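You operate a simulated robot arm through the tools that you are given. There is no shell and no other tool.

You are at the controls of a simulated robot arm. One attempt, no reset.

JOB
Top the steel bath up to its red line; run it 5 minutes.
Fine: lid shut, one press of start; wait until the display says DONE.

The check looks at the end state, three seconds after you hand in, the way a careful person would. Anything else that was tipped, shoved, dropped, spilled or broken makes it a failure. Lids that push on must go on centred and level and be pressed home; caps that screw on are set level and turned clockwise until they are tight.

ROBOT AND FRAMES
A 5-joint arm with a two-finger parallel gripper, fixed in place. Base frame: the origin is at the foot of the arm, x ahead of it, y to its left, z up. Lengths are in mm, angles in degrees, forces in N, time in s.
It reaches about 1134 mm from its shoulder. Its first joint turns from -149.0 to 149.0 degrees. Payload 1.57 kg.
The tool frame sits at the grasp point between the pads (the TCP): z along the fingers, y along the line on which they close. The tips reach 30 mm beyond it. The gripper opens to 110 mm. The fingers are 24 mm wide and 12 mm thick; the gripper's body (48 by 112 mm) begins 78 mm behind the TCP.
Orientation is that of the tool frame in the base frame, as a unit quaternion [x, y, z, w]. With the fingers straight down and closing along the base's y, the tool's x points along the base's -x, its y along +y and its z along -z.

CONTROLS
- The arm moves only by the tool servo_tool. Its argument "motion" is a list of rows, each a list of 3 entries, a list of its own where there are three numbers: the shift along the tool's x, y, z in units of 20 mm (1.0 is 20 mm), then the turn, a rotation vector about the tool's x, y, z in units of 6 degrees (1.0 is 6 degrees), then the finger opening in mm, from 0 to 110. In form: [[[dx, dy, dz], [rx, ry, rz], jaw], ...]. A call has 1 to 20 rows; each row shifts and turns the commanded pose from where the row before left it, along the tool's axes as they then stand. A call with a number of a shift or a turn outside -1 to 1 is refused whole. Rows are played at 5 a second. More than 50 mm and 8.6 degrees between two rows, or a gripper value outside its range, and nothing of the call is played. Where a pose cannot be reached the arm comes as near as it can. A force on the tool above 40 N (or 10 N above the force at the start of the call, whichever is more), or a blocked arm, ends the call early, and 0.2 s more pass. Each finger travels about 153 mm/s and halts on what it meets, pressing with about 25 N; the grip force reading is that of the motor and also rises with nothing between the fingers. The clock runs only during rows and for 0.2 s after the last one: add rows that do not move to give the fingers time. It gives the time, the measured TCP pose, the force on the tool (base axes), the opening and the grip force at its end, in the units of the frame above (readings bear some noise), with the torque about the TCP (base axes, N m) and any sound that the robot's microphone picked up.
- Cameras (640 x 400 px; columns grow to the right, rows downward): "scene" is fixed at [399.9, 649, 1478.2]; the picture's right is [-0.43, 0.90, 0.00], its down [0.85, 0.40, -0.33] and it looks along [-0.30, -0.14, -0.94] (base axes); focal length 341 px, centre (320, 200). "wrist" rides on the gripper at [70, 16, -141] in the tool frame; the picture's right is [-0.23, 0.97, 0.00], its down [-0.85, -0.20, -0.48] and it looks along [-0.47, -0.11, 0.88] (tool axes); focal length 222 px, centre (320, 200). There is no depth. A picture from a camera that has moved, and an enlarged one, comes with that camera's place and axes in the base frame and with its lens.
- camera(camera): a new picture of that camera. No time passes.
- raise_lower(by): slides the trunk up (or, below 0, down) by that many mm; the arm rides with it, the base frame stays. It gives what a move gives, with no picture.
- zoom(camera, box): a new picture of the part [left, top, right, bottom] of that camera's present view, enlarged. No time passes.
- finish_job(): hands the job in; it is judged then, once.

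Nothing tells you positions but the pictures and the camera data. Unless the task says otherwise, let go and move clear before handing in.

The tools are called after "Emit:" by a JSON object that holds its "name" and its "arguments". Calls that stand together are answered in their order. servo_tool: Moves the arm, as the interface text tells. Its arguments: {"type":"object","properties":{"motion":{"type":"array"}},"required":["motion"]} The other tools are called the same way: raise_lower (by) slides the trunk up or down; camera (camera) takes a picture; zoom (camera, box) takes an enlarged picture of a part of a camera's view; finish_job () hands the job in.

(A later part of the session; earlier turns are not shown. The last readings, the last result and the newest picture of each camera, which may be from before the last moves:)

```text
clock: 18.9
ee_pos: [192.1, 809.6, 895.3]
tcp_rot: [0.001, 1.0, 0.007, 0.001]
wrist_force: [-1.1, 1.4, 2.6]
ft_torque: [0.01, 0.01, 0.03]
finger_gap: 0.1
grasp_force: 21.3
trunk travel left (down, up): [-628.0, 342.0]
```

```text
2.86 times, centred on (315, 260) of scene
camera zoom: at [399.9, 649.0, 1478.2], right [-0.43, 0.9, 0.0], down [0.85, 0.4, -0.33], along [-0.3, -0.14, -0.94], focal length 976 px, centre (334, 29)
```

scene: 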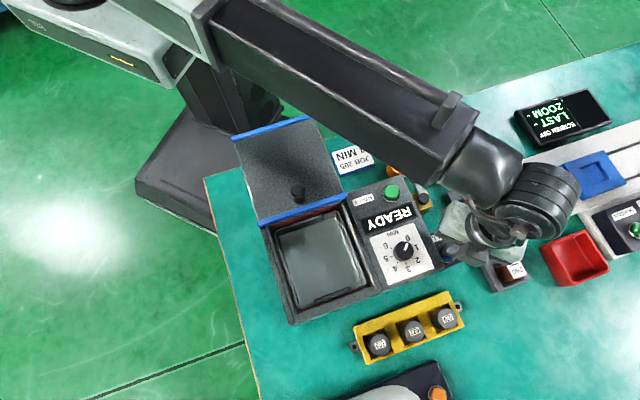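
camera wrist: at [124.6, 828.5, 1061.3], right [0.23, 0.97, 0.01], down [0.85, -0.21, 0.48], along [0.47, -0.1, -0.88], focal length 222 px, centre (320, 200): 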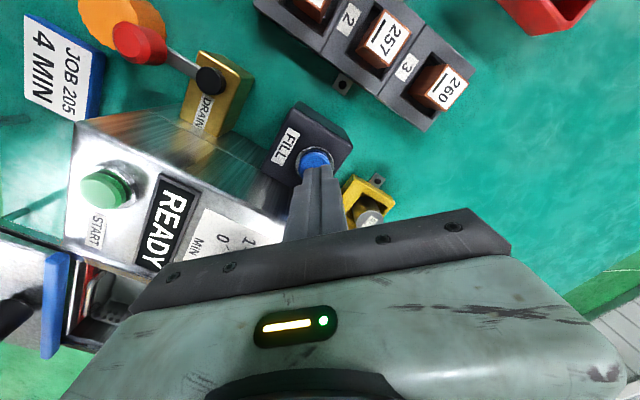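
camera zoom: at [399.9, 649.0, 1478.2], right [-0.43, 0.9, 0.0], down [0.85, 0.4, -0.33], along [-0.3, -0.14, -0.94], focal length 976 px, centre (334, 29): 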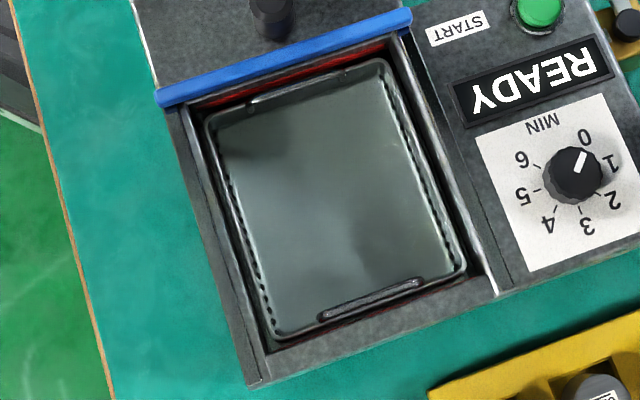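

The water rises several mm per second. I'll release now and inspect the level against the red line before adding more.

Emit:
{"name": "raise_lower", "arguments": {"by": 15}}

Emit:
{"name": "zoom", "arguments": {"camera": "scene", "box": [325, 196, 350, 221]}}

Emit:
{"name": "zoom", "arguments": {"camera": "scene", "box": [262, 222, 302, 262]}}

Emit:
{"name": "zoom", "arguments": {"camera": "wrist", "box": [40, 260, 130, 350]}}

```text
clock: 19.5
ee_pos: [191.3, 809.8, 910.4]
tcp_rot: [0.001, 1.0, 0.006, 0.001]
wrist_force: [0.1, -0.1, 1.1]
ft_torque: [0.0, 0.0, 0.01]
finger_gap: 0.0
grasp_force: 21.0
trunk travel left (down, up): [-643.0, 327.0]
```

```text
16.00 times, centred on (338, 208) of scene
camera zoom: at [399.9, 649.0, 1478.2], right [-0.43, 0.9, 0.0], down [0.85, 0.4, -0.33], along [-0.3, -0.14, -0.94], focal length 5463 px, centre (40, 64)
```

zoom: 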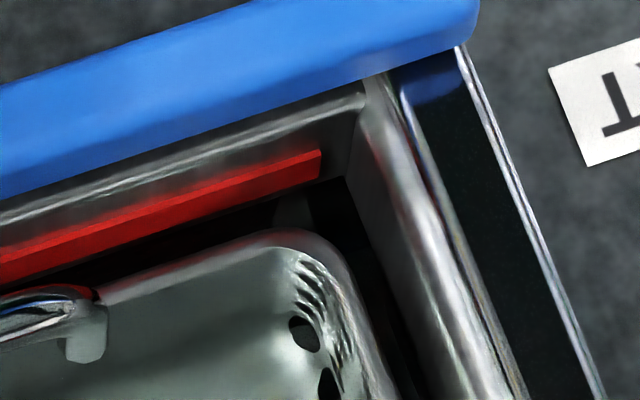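

```text
10.00 times, centred on (282, 242) of scene
camera zoom: at [399.9, 649.0, 1478.2], right [-0.43, 0.9, 0.0], down [0.85, 0.4, -0.33], along [-0.3, -0.14, -0.94], focal length 3414 px, centre (700, -220)
```

zoom: 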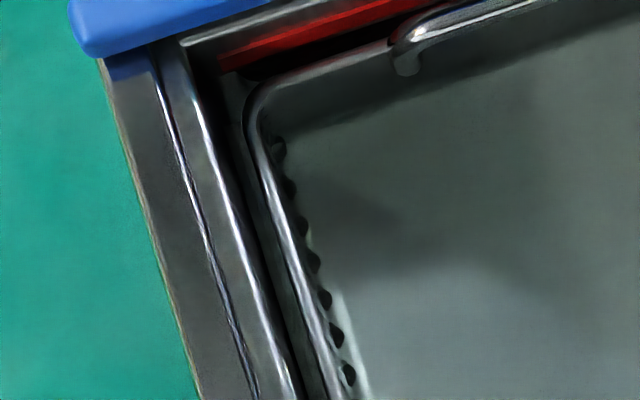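

```text
4.44 times, centred on (85, 305) of wrist
camera zoom: at [123.0, 824.5, 1051.7], right [0.23, 0.97, 0.01], down [0.85, -0.21, 0.48], along [0.47, -0.1, -0.88], focal length 987 px, centre (1364, -267)
```

zoom: 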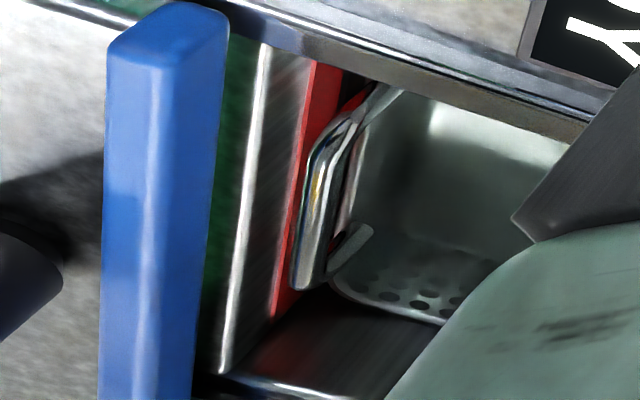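

I've released FILL, and the red line is a bar on the bath's end walls. I'll raise the trunk, fly over the bath and turn the wrist camera to look at the bar and waterline on the far (+v) wall.

Emit:
{"name": "raise_lower", "arguments": {"by": 115}}

Emit:
{"name": "servo_tool", "arguments": {"motion": [[[-0.673, -0.918, 0], [0, 0, 0], 0], [[-0.673, -0.918, 0], [0, 0, 0], 0], [[-0.673, -0.918, 0], [0, 0, 0], 0], [[-0.673, -0.918, 0], [0, 0, 0], 0], [[-0.673, -0.918, 0], [0, 0, 0], 0], [[-0.673, -0.918, 0], [0, 0, 0], 0], [[-0.673, -0.918, 0], [0, 0, 0], 0], [[-0.673, -0.918, 0], [0, 0, 0], 0], [[-0.673, -0.918, 0], [0, 0, 0], 0], [[-0.673, -0.918, 0], [0, 0, 0], 0], [[-0.673, -0.918, 0], [0, 0, 0], 0], [[0, 0, 0], [0, 0, -1], 0], [[0, 0, 0], [0, 0, -1], 0], [[0, 0, 0], [0, 0, -1], 0], [[0, 0, 0], [0, 0, -1], 0], [[0, 0, 0], [0, 0, -1], 0], [[0, 0, 0], [0, 0, -1], 0], [[0, 0, 0], [0, 0, -1], 0]]}}

Emit:
{"name": "camera", "arguments": {"camera": "wrist"}}

Emit:
{"name": "camera", "arguments": {"camera": "scene"}}

```text
clock: 21.0
ee_pos: [192.5, 809.3, 1025.4]
tcp_rot: [0.001, 1.0, 0.006, 0.001]
wrist_force: [-0.2, -0.2, 0.4]
ft_torque: [-0.02, 0.0, 0.03]
finger_gap: 0.1
grasp_force: 21.3
trunk travel left (down, up): [-758.0, 212.0]
```

```text
clock: 24.8
ee_pos: [340.4, 606.8, 1025.9]
tcp_rot: [-0.358, 0.934, 0.005, 0.004]
wrist_force: [1.1, 0.0, -0.6]
ft_torque: [0.03, -0.04, -0.02]
finger_gap: 0.0
grasp_force: 21.0
out of reach, approached as far as the arm can: row 8
trunk travel left (down, up): [-758.0, 212.0]
```

```text
taken
camera wrist: at [278.7, 571.1, 1166.2], right [-0.48, 0.88, 0.01], down [0.77, 0.42, 0.49], along [0.42, 0.24, -0.87], focal length 222 px, centre (320, 200)
```

wrist: 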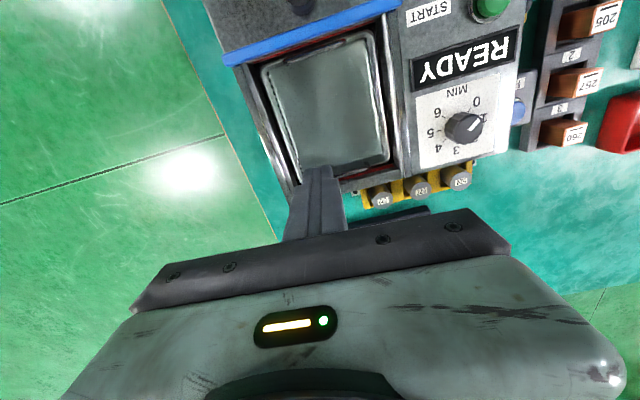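

```text
taken
```

scene: 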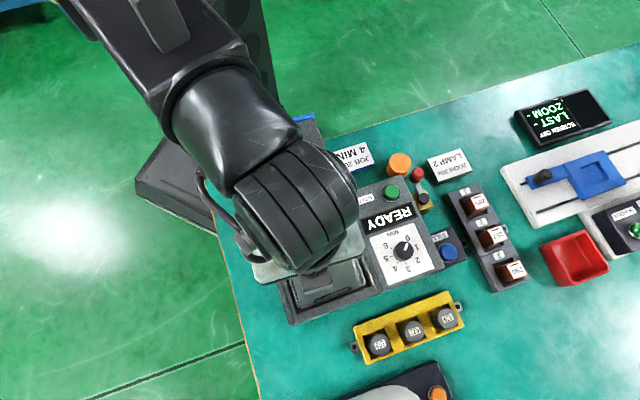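

Emit:
{"name": "zoom", "arguments": {"camera": "wrist", "box": [330, 130, 410, 190]}}

Emit:
{"name": "zoom", "arguments": {"camera": "wrist", "box": [370, 145, 400, 175]}}

Emit:
{"name": "zoom", "arguments": {"camera": "wrist", "box": [230, 20, 410, 200]}}

```text
6.67 times, centred on (370, 160) of wrist
camera zoom: at [278.7, 571.1, 1166.2], right [-0.48, 0.88, 0.01], down [0.77, 0.42, 0.49], along [0.42, 0.24, -0.87], focal length 1481 px, centre (-13, 467)
```

zoom: 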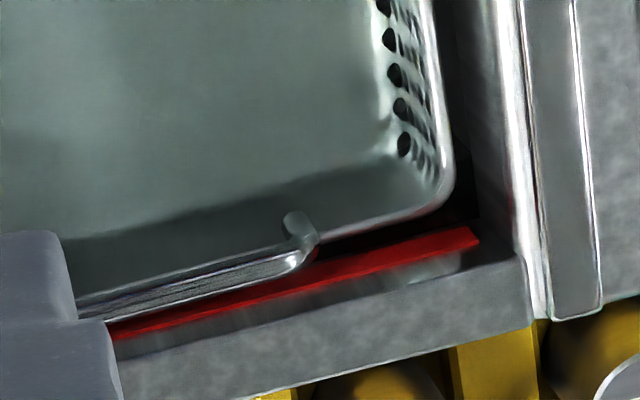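

```text
13.33 times, centred on (385, 160) of wrist
camera zoom: at [278.7, 571.1, 1166.2], right [-0.48, 0.88, 0.01], down [0.77, 0.42, 0.49], along [0.42, 0.24, -0.87], focal length 2962 px, centre (-547, 733)
```

zoom: 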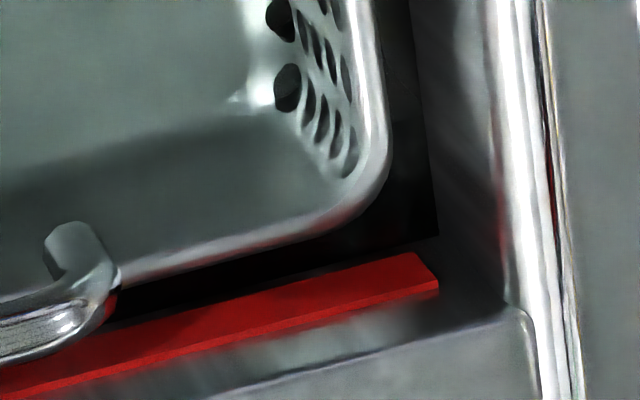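

```text
2.22 times, centred on (320, 110) of wrist
camera zoom: at [278.7, 571.1, 1166.2], right [-0.48, 0.88, 0.01], down [0.77, 0.42, 0.49], along [0.42, 0.24, -0.87], focal length 494 px, centre (320, 400)
```

zoom: 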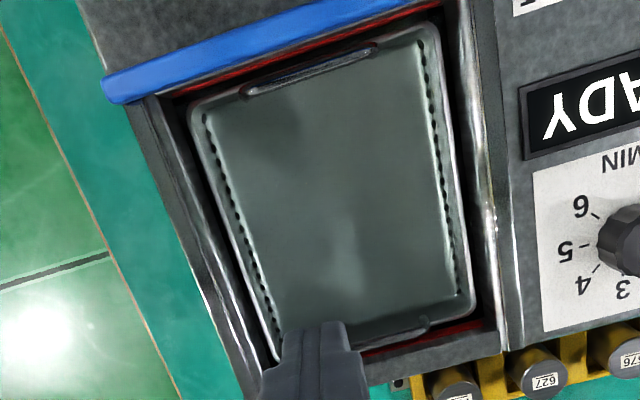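

This close view is very useful. I'll zoom on the basket walls and the corners to find the actual waterline.

Emit:
{"name": "zoom", "arguments": {"camera": "wrist", "box": [365, 120, 395, 150]}}

Emit:
{"name": "zoom", "arguments": {"camera": "wrist", "box": [255, 60, 295, 100]}}

Emit:
{"name": "zoom", "arguments": {"camera": "wrist", "box": [280, 130, 320, 190]}}

Emit:
{"name": "zoom", "arguments": {"camera": "wrist", "box": [335, 20, 375, 60]}}

```text
13.33 times, centred on (380, 135) of wrist
camera zoom: at [278.7, 571.1, 1166.2], right [-0.48, 0.88, 0.01], down [0.77, 0.42, 0.49], along [0.42, 0.24, -0.87], focal length 2962 px, centre (-480, 1067)
```

zoom: 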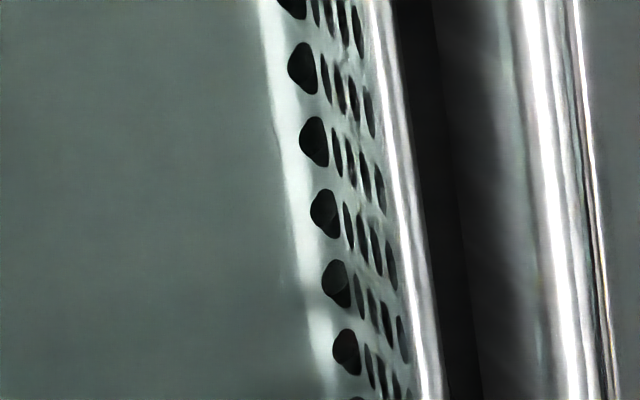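

```text
10.00 times, centred on (275, 80) of wrist
camera zoom: at [278.7, 571.1, 1166.2], right [-0.48, 0.88, 0.01], down [0.77, 0.42, 0.49], along [0.42, 0.24, -0.87], focal length 2221 px, centre (770, 1400)
```

zoom: 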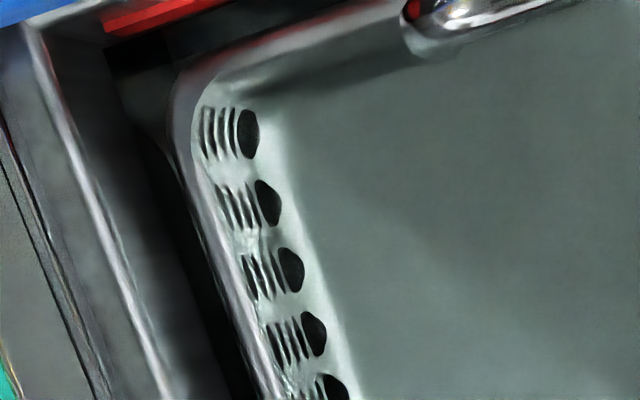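

```text
6.67 times, centred on (300, 160) of wrist
camera zoom: at [278.7, 571.1, 1166.2], right [-0.48, 0.88, 0.01], down [0.77, 0.42, 0.49], along [0.42, 0.24, -0.87], focal length 1481 px, centre (453, 467)
```

zoom: 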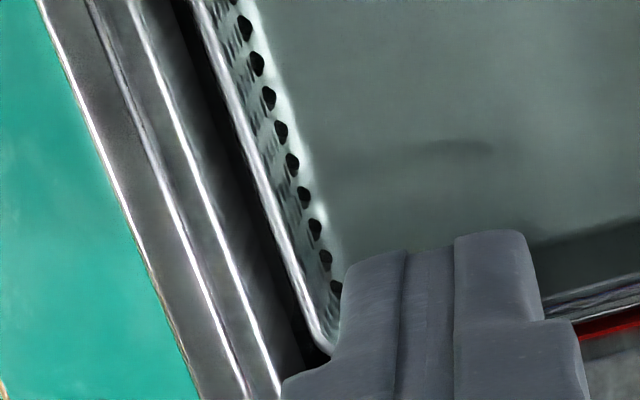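

```text
10.00 times, centred on (355, 40) of wrist
camera zoom: at [278.7, 571.1, 1166.2], right [-0.48, 0.88, 0.01], down [0.77, 0.42, 0.49], along [0.42, 0.24, -0.87], focal length 2221 px, centre (-30, 1800)
```

zoom: 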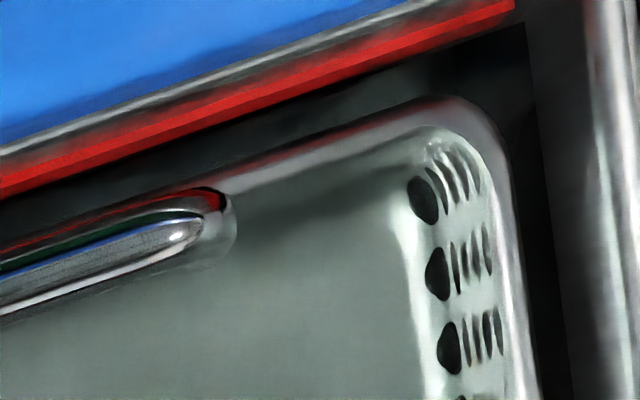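

The basket walls show several rows of holes, but from straight above the waterline is hard to judge. The shallow view from the FILL position shows it best, so I'll go back there and keep the fingers just above the button.

Emit:
{"name": "servo_tool", "arguments": {"motion": [[[0, 0, 0], [0, 0, 1], 0], [[0, 0, 0], [0, 0, 1], 0], [[0, 0, 0], [0, 0, 1], 0], [[0, 0, 0], [0, 0, 1], 0], [[0, 0, 0], [0, 0, 1], 0], [[0, 0, 0], [0, 0, 1], 0], [[0, 0, 0], [0, 0, 1], 0], [[0.677, 0.923, 0], [0, 0, 0], 0], [[0.677, 0.923, 0], [0, 0, 0], 0], [[0.677, 0.923, 0], [0, 0, 0], 0], [[0.677, 0.923, 0], [0, 0, 0], 0], [[0.677, 0.923, 0], [0, 0, 0], 0], [[0.677, 0.923, 0], [0, 0, 0], 0], [[0.677, 0.923, 0], [0, 0, 0], 0], [[0.677, 0.923, 0], [0, 0, 0], 0], [[0.677, 0.923, 0], [0, 0, 0], 0], [[0.677, 0.923, 0], [0, 0, 0], 0], [[0.677, 0.923, 0], [0, 0, 0], 0]]}}

Emit:
{"name": "raise_lower", "arguments": {"by": -115}}

Emit:
{"name": "zoom", "arguments": {"camera": "wrist", "box": [50, 270, 120, 340]}}

Emit:
{"name": "zoom", "arguments": {"camera": "wrist", "box": [60, 310, 110, 350]}}

```text
clock: 28.6
ee_pos: [191.7, 811.8, 1025.3]
tcp_rot: [0.001, 1.0, 0.006, 0.002]
wrist_force: [1.1, 0.1, -0.3]
ft_torque: [-0.01, -0.05, -0.01]
finger_gap: 0.0
grasp_force: 21.1
out of reach, approached as far as the arm can: row 11
trunk travel left (down, up): [-758.0, 212.0]
```

```text
clock: 30.1
ee_pos: [192.0, 811.9, 910.3]
tcp_rot: [0.002, 1.0, 0.007, 0.001]
wrist_force: [-0.7, -0.1, 0.0]
ft_torque: [0.02, -0.01, 0.02]
finger_gap: 0.0
grasp_force: 21.6
trunk travel left (down, up): [-643.0, 327.0]
```

```text
5.71 times, centred on (85, 305) of wrist
camera zoom: at [122.8, 826.7, 1051.8], right [0.23, 0.97, 0.01], down [0.85, -0.21, 0.48], along [0.47, -0.1, -0.88], focal length 1269 px, centre (1663, -400)
```

zoom: 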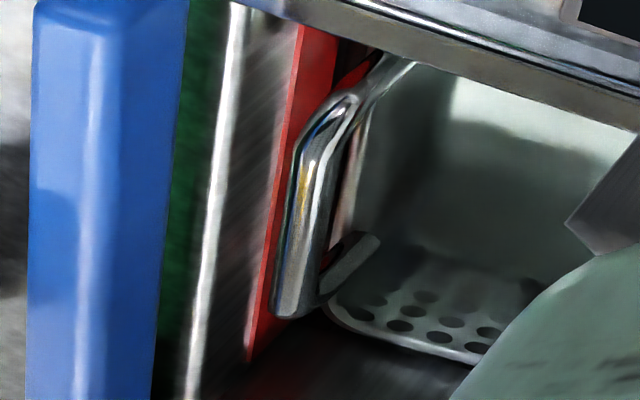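

```text
10.00 times, centred on (85, 330) of wrist
camera zoom: at [122.8, 826.7, 1051.8], right [0.23, 0.97, 0.01], down [0.85, -0.21, 0.48], along [0.47, -0.1, -0.88], focal length 2221 px, centre (2670, -1100)
```

zoom: 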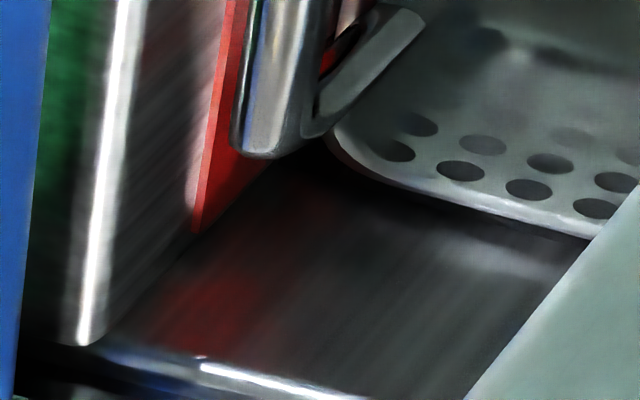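

This view shows two rows of dry holes with the third row under water. I'll zoom in on the red bar to see its lower edge and how it compares with those rows.

Emit:
{"name": "zoom", "arguments": {"camera": "wrist", "box": [76, 270, 100, 290]}}

Emit:
{"name": "zoom", "arguments": {"camera": "wrist", "box": [70, 315, 90, 335]}}

Emit:
{"name": "zoom", "arguments": {"camera": "scene", "box": [334, 200, 346, 210]}}

Emit:
{"name": "zoom", "arguments": {"camera": "scene", "box": [280, 212, 296, 224]}}

```text
16.00 times, centred on (88, 280) of wrist
camera zoom: at [122.8, 826.7, 1051.8], right [0.23, 0.97, 0.01], down [0.85, -0.21, 0.48], along [0.47, -0.1, -0.88], focal length 3554 px, centre (4032, -1080)
```

zoom: 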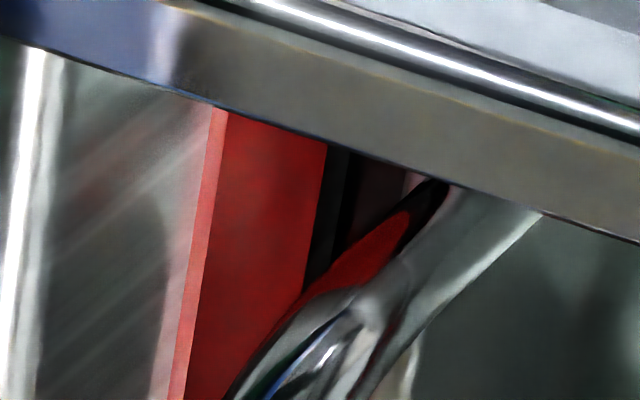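

```text
16.00 times, centred on (80, 325) of wrist
camera zoom: at [122.8, 826.7, 1051.8], right [0.23, 0.97, 0.01], down [0.85, -0.21, 0.48], along [0.47, -0.1, -0.88], focal length 3554 px, centre (4160, -1800)
```

zoom: 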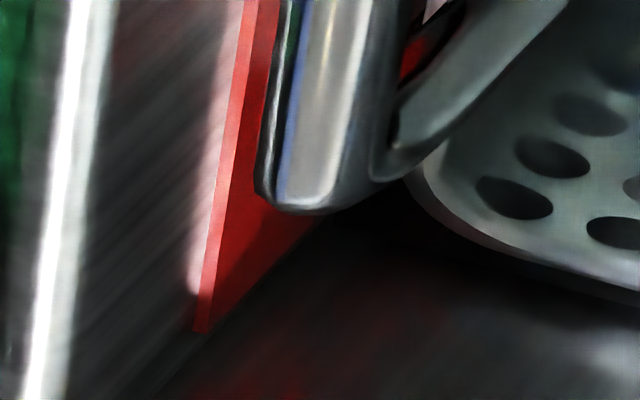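

```text
16.00 times, centred on (340, 205) of scene
camera zoom: at [399.9, 649.0, 1478.2], right [-0.43, 0.9, 0.0], down [0.85, 0.4, -0.33], along [-0.3, -0.14, -0.94], focal length 5463 px, centre (0, 120)
```

zoom: 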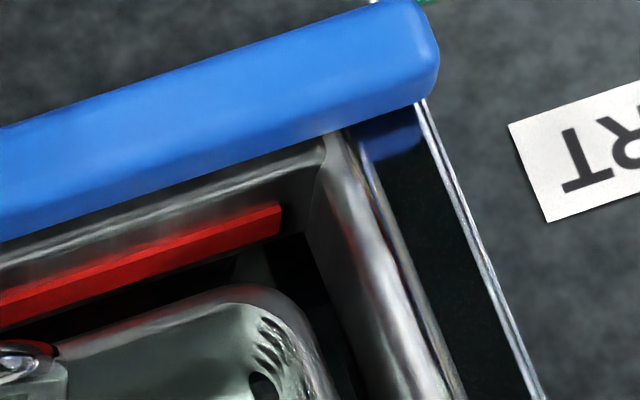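

```text
16.00 times, centred on (288, 218) of scene
camera zoom: at [399.9, 649.0, 1478.2], right [-0.43, 0.9, 0.0], down [0.85, 0.4, -0.33], along [-0.3, -0.14, -0.94], focal length 5463 px, centre (832, -88)
```

zoom: 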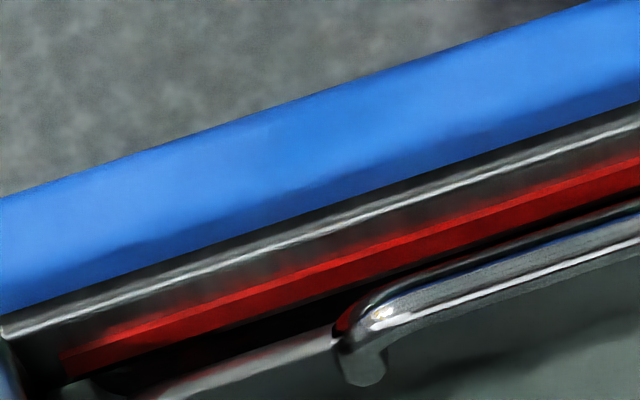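

The bar is about 7 mm tall, and the water sits a few mm below it, between hole rows 2 and 3. I'll press for a short time, holding about half a second, and check again.

Emit:
{"name": "servo_tool", "arguments": {"motion": [[[0, -0.12, 0], [0, 0, 0], 0]]}}

Emit:
{"name": "raise_lower", "arguments": {"by": -15}}

Emit:
{"name": "zoom", "arguments": {"camera": "wrist", "box": [60, 310, 110, 350]}}

Emit:
{"name": "zoom", "arguments": {"camera": "wrist", "box": [76, 270, 100, 290]}}

```text
clock: 30.4
ee_pos: [192.2, 809.0, 910.8]
tcp_rot: [0.001, 1.0, 0.006, 0.001]
wrist_force: [0.9, -0.3, -0.1]
ft_torque: [0.01, 0.02, -0.05]
finger_gap: 0.1
grasp_force: 21.6
trunk travel left (down, up): [-643.0, 327.0]
```

```text
clock: 31.1
ee_pos: [190.8, 809.5, 894.6]
tcp_rot: [0.001, 1.0, 0.006, 0.001]
wrist_force: [0.3, 1.2, 2.7]
ft_torque: [0.04, 0.03, -0.02]
finger_gap: 0.1
grasp_force: 21.2
trunk travel left (down, up): [-628.0, 342.0]
heard: click
```

```text
10.00 times, centred on (85, 330) of wrist
camera zoom: at [122.8, 824.3, 1036.8], right [0.23, 0.97, 0.01], down [0.85, -0.21, 0.48], along [0.47, -0.1, -0.88], focal length 2221 px, centre (2670, -1100)
```

zoom: 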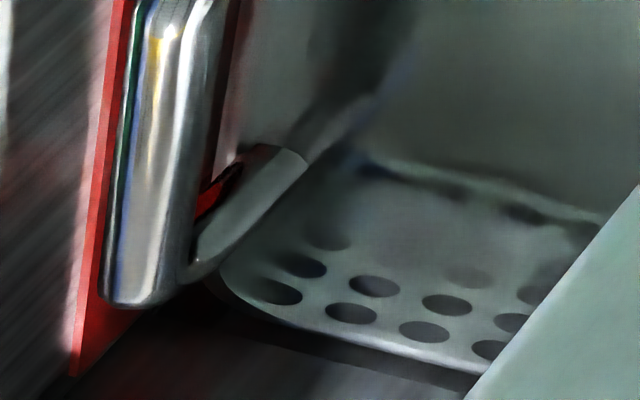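

```text
16.00 times, centred on (88, 280) of wrist
camera zoom: at [122.8, 824.3, 1036.8], right [0.23, 0.97, 0.01], down [0.85, -0.21, 0.48], along [0.47, -0.1, -0.88], focal length 3554 px, centre (4032, -1080)
```

zoom: 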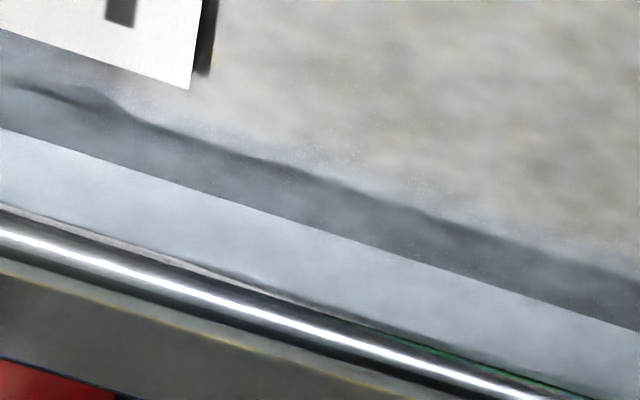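

Emit:
{"name": "servo_tool", "arguments": {"motion": [[[0, 0, 0], [0, 0, 0], 0], [[0, 0, 0], [0, 0, 0], 0], [[0, 0, 0], [0, 0, 0], 0]]}}

Emit:
{"name": "zoom", "arguments": {"camera": "wrist", "box": [60, 310, 110, 350]}}

Emit:
{"name": "zoom", "arguments": {"camera": "wrist", "box": [60, 290, 84, 310]}}

```text
clock: 31.9
ee_pos: [191.2, 808.9, 895.4]
tcp_rot: [0.001, 1.0, 0.006, 0.002]
wrist_force: [0.5, 1.4, 0.7]
ft_torque: [0.0, 0.03, 0.0]
finger_gap: 0.0
grasp_force: 21.5
trunk travel left (down, up): [-628.0, 342.0]
```

```text
10.00 times, centred on (85, 330) of wrist
camera zoom: at [122.8, 824.2, 1036.8], right [0.23, 0.97, 0.01], down [0.85, -0.21, 0.48], along [0.47, -0.1, -0.88], focal length 2221 px, centre (2670, -1100)
```

zoom: 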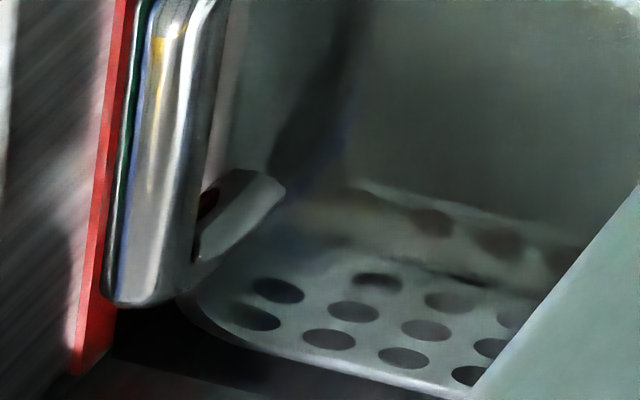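

```text
16.00 times, centred on (72, 300) of wrist
camera zoom: at [122.8, 824.2, 1036.8], right [0.23, 0.97, 0.01], down [0.85, -0.21, 0.48], along [0.47, -0.1, -0.88], focal length 3554 px, centre (4288, -1400)
```

zoom: 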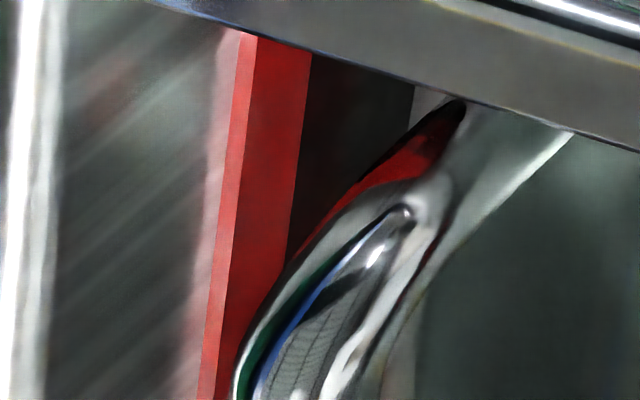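

The level is changing the bar's appearance: the visible red face below its lit top edge has shrunk, so the water may already be on the bar. I'll check this from both cameras before adding more.

Emit:
{"name": "zoom", "arguments": {"camera": "scene", "box": [334, 200, 346, 210]}}

Emit:
{"name": "zoom", "arguments": {"camera": "scene", "box": [280, 212, 296, 224]}}

Emit:
{"name": "zoom", "arguments": {"camera": "wrist", "box": [56, 325, 80, 355]}}

Emit:
{"name": "zoom", "arguments": {"camera": "scene", "box": [310, 270, 370, 320]}}

```text
16.00 times, centred on (340, 205) of scene
camera zoom: at [399.9, 649.0, 1478.2], right [-0.43, 0.9, 0.0], down [0.85, 0.4, -0.33], along [-0.3, -0.14, -0.94], focal length 5463 px, centre (0, 120)
```

zoom: 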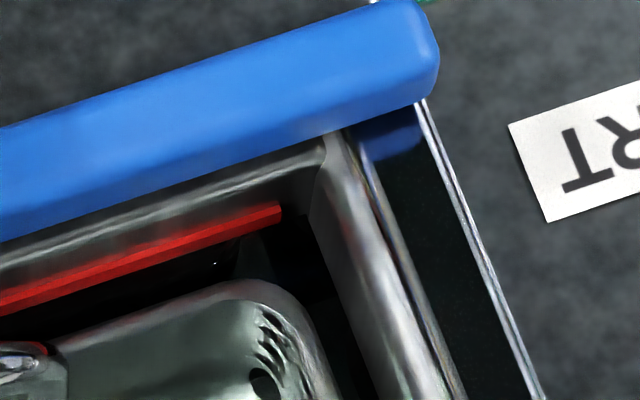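

```text
16.00 times, centred on (288, 218) of scene
camera zoom: at [399.9, 649.0, 1478.2], right [-0.43, 0.9, 0.0], down [0.85, 0.4, -0.33], along [-0.3, -0.14, -0.94], focal length 5463 px, centre (832, -88)
```

zoom: 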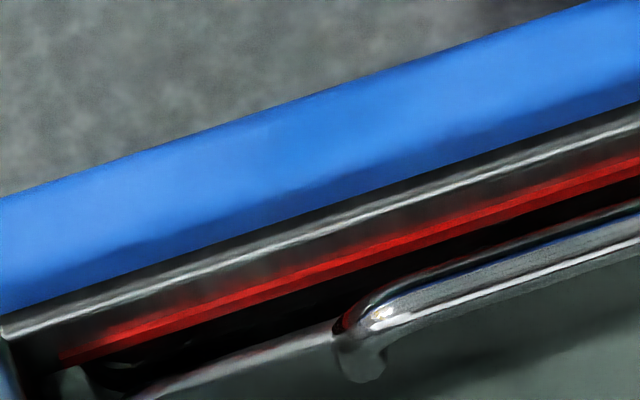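

```text
13.33 times, centred on (68, 340) of wrist
camera zoom: at [122.8, 824.2, 1036.8], right [0.23, 0.97, 0.01], down [0.85, -0.21, 0.48], along [0.47, -0.1, -0.88], focal length 2962 px, centre (3680, -1667)
```

zoom: 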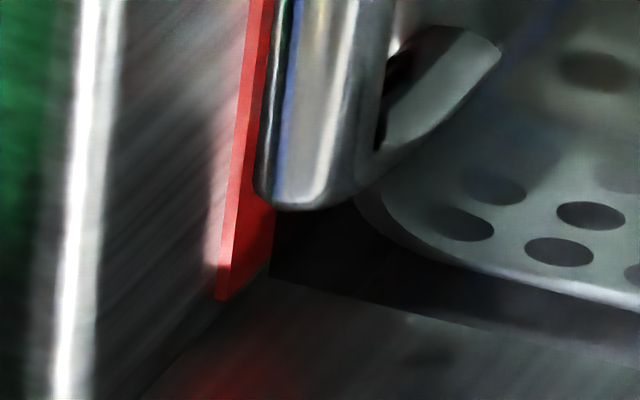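

```text
8.00 times, centred on (340, 295) of scene
camera zoom: at [399.9, 649.0, 1478.2], right [-0.43, 0.9, 0.0], down [0.85, 0.4, -0.33], along [-0.3, -0.14, -0.94], focal length 2731 px, centre (160, -560)
```

zoom: 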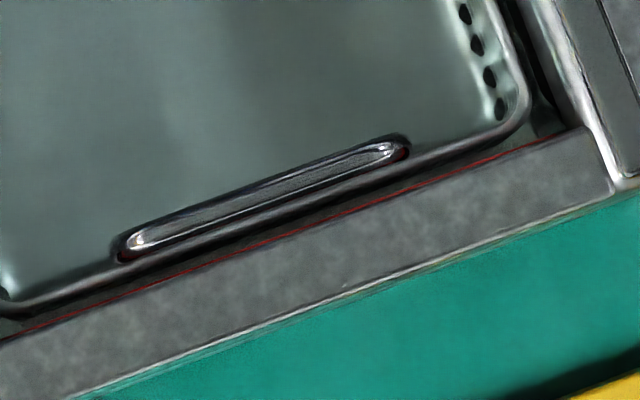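

Emit:
{"name": "zoom", "arguments": {"camera": "wrist", "box": [64, 290, 76, 300]}}

Emit:
{"name": "zoom", "arguments": {"camera": "wrist", "box": [58, 336, 70, 350]}}

Emit:
{"name": "zoom", "arguments": {"camera": "scene", "box": [336, 202, 342, 207]}}

```text
16.00 times, centred on (70, 295) of wrist
camera zoom: at [122.8, 824.2, 1036.8], right [0.23, 0.97, 0.01], down [0.85, -0.21, 0.48], along [0.47, -0.1, -0.88], focal length 3554 px, centre (4320, -1320)
```

zoom: 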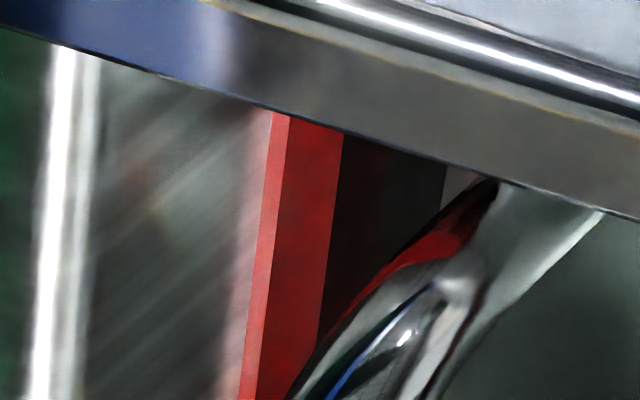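

```text
16.00 times, centred on (64, 343) of wrist
camera zoom: at [122.8, 824.2, 1036.8], right [0.23, 0.97, 0.01], down [0.85, -0.21, 0.48], along [0.47, -0.1, -0.88], focal length 3554 px, centre (4416, -2088)
```

zoom: 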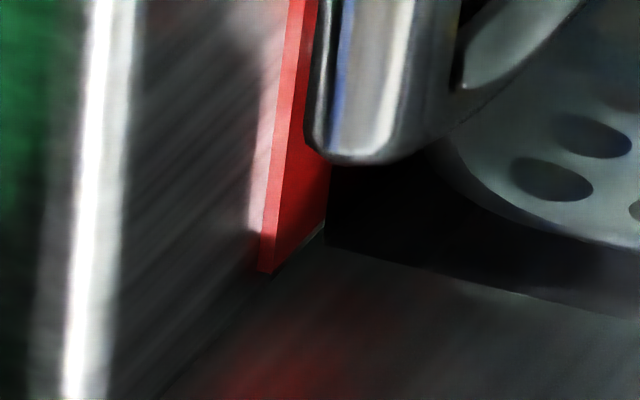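

```text
16.00 times, centred on (339, 204) of scene
camera zoom: at [399.9, 649.0, 1478.2], right [-0.43, 0.9, 0.0], down [0.85, 0.4, -0.33], along [-0.3, -0.14, -0.94], focal length 5463 px, centre (16, 128)
```

zoom: 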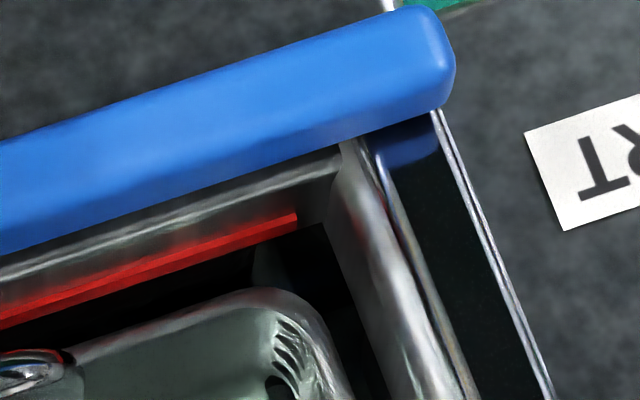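

The waterline now crosses roughly the middle of the red bar, with about 3.5 mm of its 8 mm still dry. That is on the line, so I'll release FILL now.

Emit:
{"name": "raise_lower", "arguments": {"by": 15}}

Emit:
{"name": "zoom", "arguments": {"camera": "wrist", "box": [66, 318, 86, 334]}}

Emit:
{"name": "zoom", "arguments": {"camera": "wrist", "box": [76, 270, 100, 290]}}

Emit:
{"name": "zoom", "arguments": {"camera": "scene", "box": [334, 200, 346, 210]}}

```text
clock: 32.5
ee_pos: [191.2, 808.2, 909.8]
tcp_rot: [0.001, 1.0, 0.005, 0.001]
wrist_force: [-0.1, 0.6, -0.6]
ft_torque: [0.03, 0.0, 0.03]
finger_gap: 0.0
grasp_force: 21.6
trunk travel left (down, up): [-643.0, 327.0]
```

```text
16.00 times, centred on (76, 326) of wrist
camera zoom: at [122.8, 824.4, 1051.7], right [0.23, 0.97, 0.01], down [0.85, -0.21, 0.48], along [0.47, -0.1, -0.88], focal length 3554 px, centre (4224, -1816)
```

zoom: 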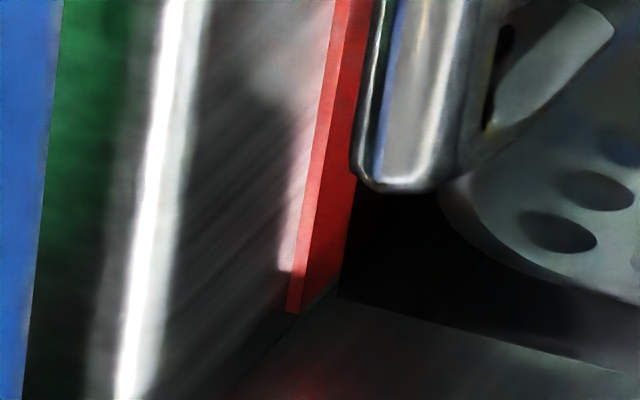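

```text
16.00 times, centred on (88, 280) of wrist
camera zoom: at [122.8, 824.4, 1051.7], right [0.23, 0.97, 0.01], down [0.85, -0.21, 0.48], along [0.47, -0.1, -0.88], focal length 3554 px, centre (4032, -1080)
```

zoom: 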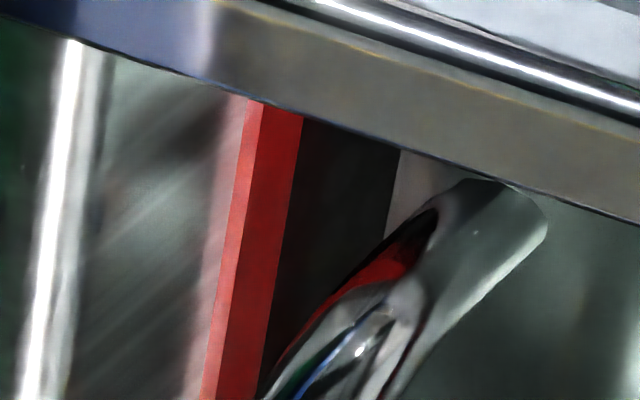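

```text
16.00 times, centred on (340, 205) of scene
camera zoom: at [399.9, 649.0, 1478.2], right [-0.43, 0.9, 0.0], down [0.85, 0.4, -0.33], along [-0.3, -0.14, -0.94], focal length 5463 px, centre (0, 120)
```

zoom: 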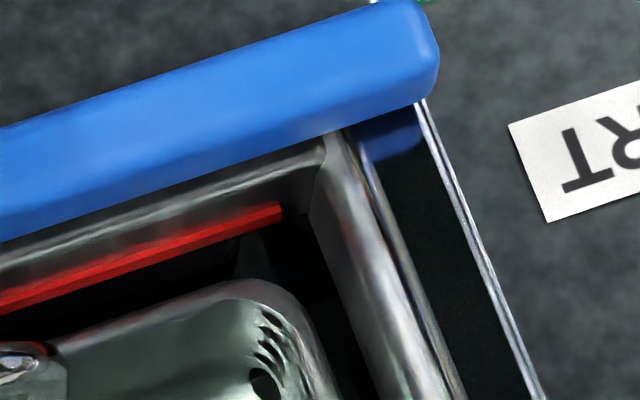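

The level stays on the red bar, so the fill is done. Next comes the dial: I'll raise, open the fingers and move above the knob near (244, 727).

Emit:
{"name": "raise_lower", "arguments": {"by": 85}}

Emit:
{"name": "servo_tool", "arguments": {"motion": [[[-0.53, -0.81, 0], [0, 0, 0], 0], [[-0.53, -0.81, 0], [0, 0, 0], 20], [[-0.53, -0.81, 0], [0, 0, 0], 40], [[-0.53, -0.81, 0], [0, 0, 0], 60], [[-0.53, -0.81, 0], [0, 0, 0], 60], [[0, 0, 0], [0, 0, 0], 60]]}}

Emit:
{"name": "camera", "arguments": {"camera": "wrist"}}

Emit:
{"name": "zoom", "arguments": {"camera": "wrist", "box": [240, 60, 400, 220]}}

Emit:
{"name": "camera", "arguments": {"camera": "scene"}}

```text
clock: 33.7
ee_pos: [192.1, 809.3, 995.3]
tcp_rot: [0.001, 1.0, 0.006, 0.001]
wrist_force: [-0.9, 0.5, -0.4]
ft_torque: [-0.02, -0.01, -0.01]
finger_gap: 0.1
grasp_force: 21.2
trunk travel left (down, up): [-728.0, 242.0]
```

```text
clock: 35.1
ee_pos: [245.7, 726.6, 995.0]
tcp_rot: [0.0, 1.0, 0.006, 0.001]
wrist_force: [-0.2, 0.8, 0.2]
ft_torque: [0.02, -0.02, 0.01]
finger_gap: 60.2
grasp_force: 0.0
trunk travel left (down, up): [-728.0, 242.0]
```

```text
taken
camera wrist: at [176.2, 741.6, 1136.8], right [0.23, 0.97, 0.01], down [0.85, -0.21, 0.48], along [0.47, -0.1, -0.88], focal length 222 px, centre (320, 200)
```

wrist: 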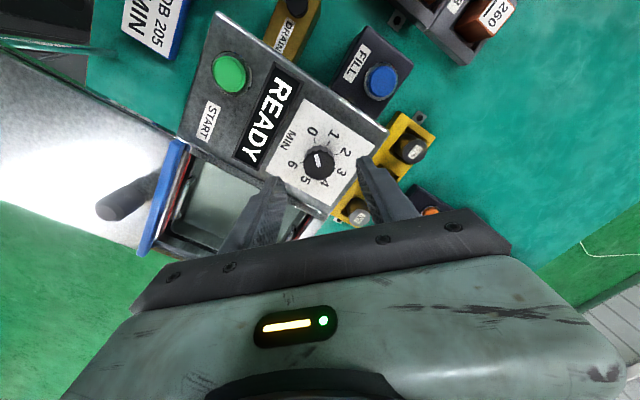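

```text
2.50 times, centred on (320, 140) of wrist
camera zoom: at [176.2, 741.6, 1136.8], right [0.23, 0.97, 0.01], down [0.85, -0.21, 0.48], along [0.47, -0.1, -0.88], focal length 555 px, centre (320, 350)
```

zoom: 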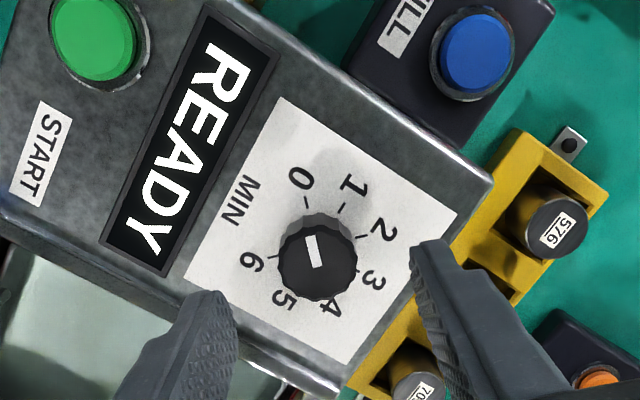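

```text
taken
```

scene: 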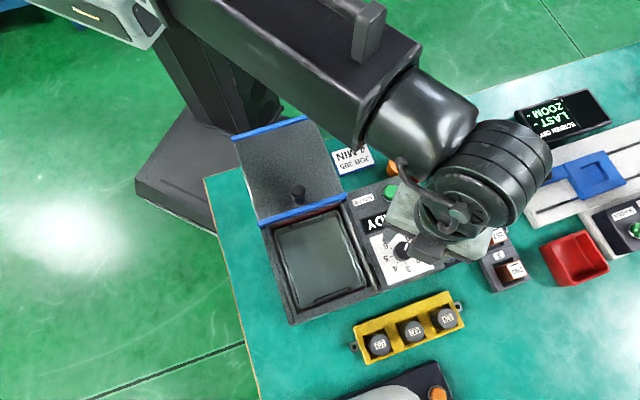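

The knob's top face is about 4 mm further in +x than my tool centre. I'll correct that, then lower so the fingertips straddle the knob's top.

Emit:
{"name": "servo_tool", "arguments": {"motion": [[[-0.2, -0.08, 0], [0, 0, 0], 62], [[0, 0, 0], [0, 0, 0], 62]]}}

Emit:
{"name": "raise_lower", "arguments": {"by": -30}}

Emit:
{"name": "zoom", "arguments": {"camera": "wrist", "box": [240, 80, 400, 240]}}

Emit:
{"name": "zoom", "arguments": {"camera": "scene", "box": [350, 180, 500, 300]}}

```text
clock: 35.7
ee_pos: [249.4, 725.3, 995.4]
tcp_rot: [0.0, 1.0, 0.006, 0.0]
wrist_force: [0.7, -0.8, 0.1]
ft_torque: [0.0, -0.02, 0.04]
finger_gap: 62.1
grasp_force: 0.1
trunk travel left (down, up): [-728.0, 242.0]
```

```text
clock: 36.5
ee_pos: [249.5, 725.0, 965.6]
tcp_rot: [0.001, 1.0, 0.006, 0.001]
wrist_force: [-0.2, 0.1, 0.3]
ft_torque: [-0.01, 0.02, -0.03]
finger_gap: 62.2
grasp_force: 0.1
trunk travel left (down, up): [-698.0, 272.0]
```

```text
2.50 times, centred on (320, 160) of wrist
camera zoom: at [180.4, 740.3, 1106.8], right [0.23, 0.97, 0.01], down [0.85, -0.21, 0.48], along [0.47, -0.1, -0.88], focal length 555 px, centre (320, 300)
```

zoom: 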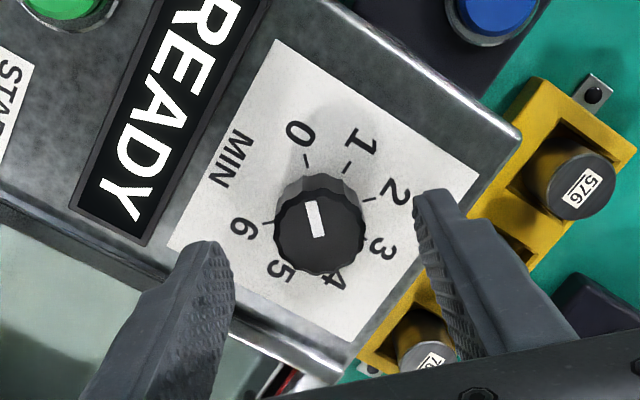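

```text
3.33 times, centred on (425, 240) of scene
camera zoom: at [399.9, 649.0, 1478.2], right [-0.43, 0.9, 0.0], down [0.85, 0.4, -0.33], along [-0.3, -0.14, -0.94], focal length 1138 px, centre (-30, 67)
```

zoom: 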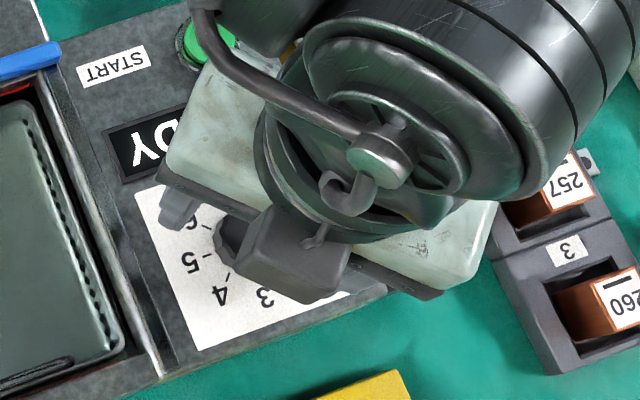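

Emit:
{"name": "raise_lower", "arguments": {"by": -8}}

Emit:
{"name": "zoom", "arguments": {"camera": "wrist", "box": [240, 80, 400, 240]}}

```text
clock: 37.0
ee_pos: [249.9, 725.3, 957.3]
tcp_rot: [0.001, 1.0, 0.006, 0.001]
wrist_force: [-0.5, 0.5, -0.3]
ft_torque: [-0.02, 0.02, -0.02]
finger_gap: 62.0
grasp_force: 0.1
trunk travel left (down, up): [-690.0, 280.0]
```

```text
2.50 times, centred on (320, 160) of wrist
camera zoom: at [180.4, 740.3, 1098.8], right [0.23, 0.97, 0.01], down [0.85, -0.21, 0.48], along [0.47, -0.1, -0.88], focal length 555 px, centre (320, 300)
```

zoom: 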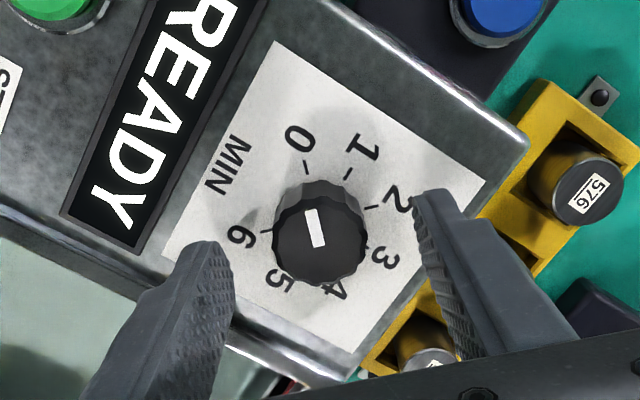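

Emit:
{"name": "raise_lower", "arguments": {"by": -7}}

Emit:
{"name": "zoom", "arguments": {"camera": "wrist", "box": [240, 80, 400, 240]}}

Emit:
{"name": "zoom", "arguments": {"camera": "scene", "box": [370, 220, 430, 280]}}

```text
clock: 37.6
ee_pos: [250.6, 724.7, 950.6]
tcp_rot: [0.001, 1.0, 0.006, 0.0]
wrist_force: [0.2, 0.2, 0.0]
ft_torque: [0.01, 0.03, 0.02]
finger_gap: 62.0
grasp_force: 0.1
trunk travel left (down, up): [-683.0, 287.0]
```

```text
2.50 times, centred on (320, 160) of wrist
camera zoom: at [180.4, 740.3, 1091.8], right [0.23, 0.97, 0.01], down [0.85, -0.21, 0.48], along [0.47, -0.1, -0.88], focal length 555 px, centre (320, 300)
```

zoom: 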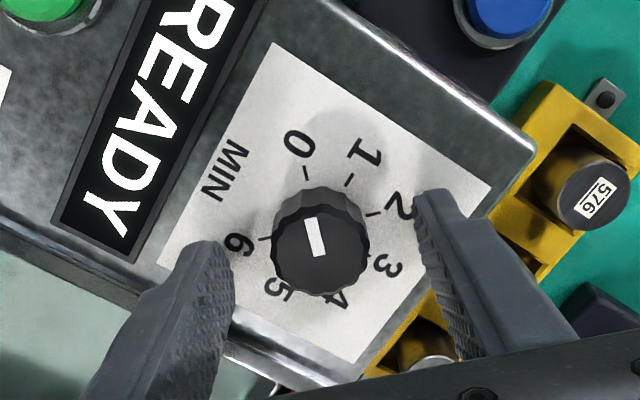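

```text
6.67 times, centred on (400, 250) of scene
camera zoom: at [399.9, 649.0, 1478.2], right [-0.43, 0.9, 0.0], down [0.85, 0.4, -0.33], along [-0.3, -0.14, -0.94], focal length 2276 px, centre (-213, -133)
```

zoom: 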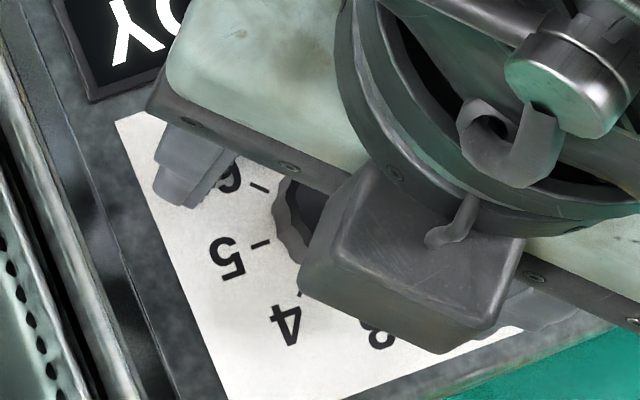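

The tips now overlap the knob by several mm with no contact. I'll lower 4 mm more and close gently on the knob.

Emit:
{"name": "raise_lower", "arguments": {"by": -4}}

Emit:
{"name": "servo_tool", "arguments": {"motion": [[[0, 0, 0], [0, 0, 0], 45], [[0, 0, 0], [0, 0, 0], 36], [[0, 0, 0], [0, 0, 0], 30], [[0, 0, 0], [0, 0, 0], 24], [[0, 0, 0], [0, 0, 0], 24]]}}

Emit:
{"name": "zoom", "arguments": {"camera": "wrist", "box": [240, 80, 400, 240]}}

```text
clock: 38.1
ee_pos: [248.5, 724.2, 946.1]
tcp_rot: [0.002, 1.0, 0.006, 0.001]
wrist_force: [-0.7, 0.6, 0.3]
ft_torque: [-0.01, 0.0, -0.02]
finger_gap: 61.9
grasp_force: 0.1
trunk travel left (down, up): [-679.0, 291.0]
```

```text
clock: 39.3
ee_pos: [249.2, 726.2, 946.7]
tcp_rot: [0.001, 1.0, 0.006, 0.001]
wrist_force: [1.5, 8.5, 7.5]
ft_torque: [-0.42, 0.1, -0.07]
finger_gap: 29.7
grasp_force: 39.4
trunk travel left (down, up): [-679.0, 291.0]
```

```text
2.50 times, centred on (320, 160) of wrist
camera zoom: at [180.3, 741.0, 1087.7], right [0.23, 0.97, 0.01], down [0.85, -0.21, 0.48], along [0.47, -0.1, -0.88], focal length 555 px, centre (320, 300)
```

zoom: 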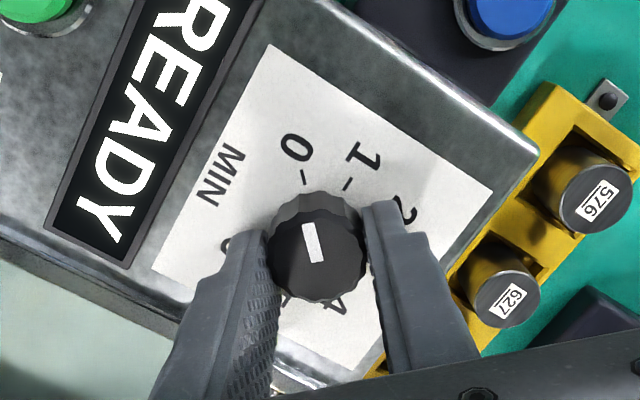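

The knob is gripped at 29.7 mm with a small sideways load. I'll shift about 1.5 mm in +y to relieve it.

Emit:
{"name": "servo_tool", "arguments": {"motion": [[[0, 0.08, 0], [0, 0, 0], 24], [[0, 0, 0], [0, 0, 0], 24]]}}

```text
clock: 39.9
ee_pos: [249.2, 727.2, 946.5]
tcp_rot: [0.001, 1.0, 0.005, 0.001]
wrist_force: [0.2, -4.1, -3.0]
ft_torque: [-0.52, -0.17, 0.05]
finger_gap: 29.8
grasp_force: 39.5
trunk travel left (down, up): [-679.0, 291.0]
```

The load is balanced. I'll turn clockwise 60° first and check the pointer.

Emit:
{"name": "servo_tool", "arguments": {"motion": [[[0, 0, 0], [0, 0, 1], 24], [[0, 0, 0], [0, 0, 1], 24], [[0, 0, 0], [0, 0, 1], 24], [[0, 0, 0], [0, 0, 1], 24], [[0, 0, 0], [0, 0, 1], 24], [[0, 0, 0], [0, 0, 1], 24], [[0, 0, 0], [0, 0, 1], 24], [[0, 0, 0], [0, 0, 1], 24], [[0, 0, 0], [0, 0, 1], 24], [[0, 0, 0], [0, 0, 1], 24]]}}

Emit:
{"name": "zoom", "arguments": {"camera": "wrist", "box": [240, 80, 400, 240]}}

Emit:
{"name": "zoom", "arguments": {"camera": "scene", "box": [370, 210, 440, 280]}}

```text
clock: 40.9
ee_pos: [249.3, 723.8, 945.9]
tcp_rot: [0.191, 0.982, 0.003, -0.001]
wrist_force: [-0.8, -5.8, -10.7]
ft_torque: [-0.09, 0.37, 0.01]
finger_gap: 29.7
grasp_force: 38.8
trunk travel left (down, up): [-679.0, 291.0]
stopped in row 4: the force on the tool passed its limit at 41 N (the readings are from after the stop); the commanded pose is now the measured one
```

```text
2.50 times, centred on (320, 160) of wrist
camera zoom: at [191.6, 765.7, 1087.9], right [0.58, 0.82, 0.0], down [0.72, -0.51, 0.48], along [0.39, -0.27, -0.88], focal length 555 px, centre (320, 300)
```

zoom: 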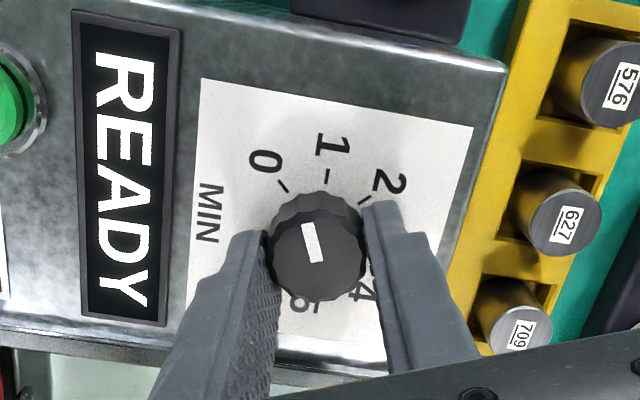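

```text
5.71 times, centred on (405, 245) of scene
camera zoom: at [399.9, 649.0, 1478.2], right [-0.43, 0.9, 0.0], down [0.85, 0.4, -0.33], along [-0.3, -0.14, -0.94], focal length 1951 px, centre (-166, -57)
```

zoom: 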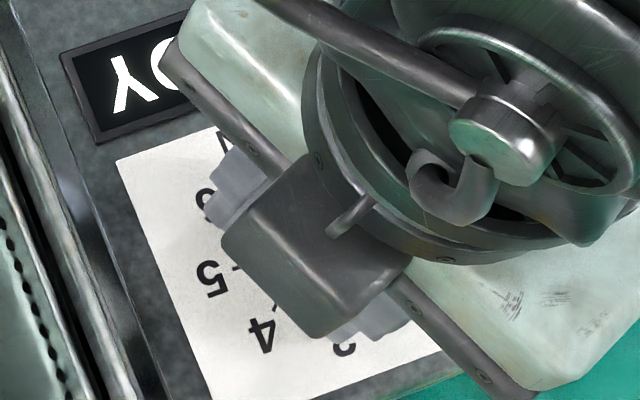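

The knob turned 22° with the tool, but the side load shows its axis is about 9 mm off along tool +x, near (240.5, 727.2). I'll open, shift and regrip centred.

Emit:
{"name": "servo_tool", "arguments": {"motion": [[[0, 0, 0], [0, 0, 0], 50], [[0, 0, 0], [0, 0, 0], 50], [[0, 0, 0], [0, 0, 0], 50]]}}

```text
clock: 41.7
ee_pos: [248.9, 725.6, 946.5]
tcp_rot: [0.191, 0.982, 0.003, 0.0]
wrist_force: [0.2, -0.8, -0.5]
ft_torque: [0.01, 0.0, 0.0]
finger_gap: 50.4
grasp_force: 0.0
trunk travel left (down, up): [-679.0, 291.0]
```

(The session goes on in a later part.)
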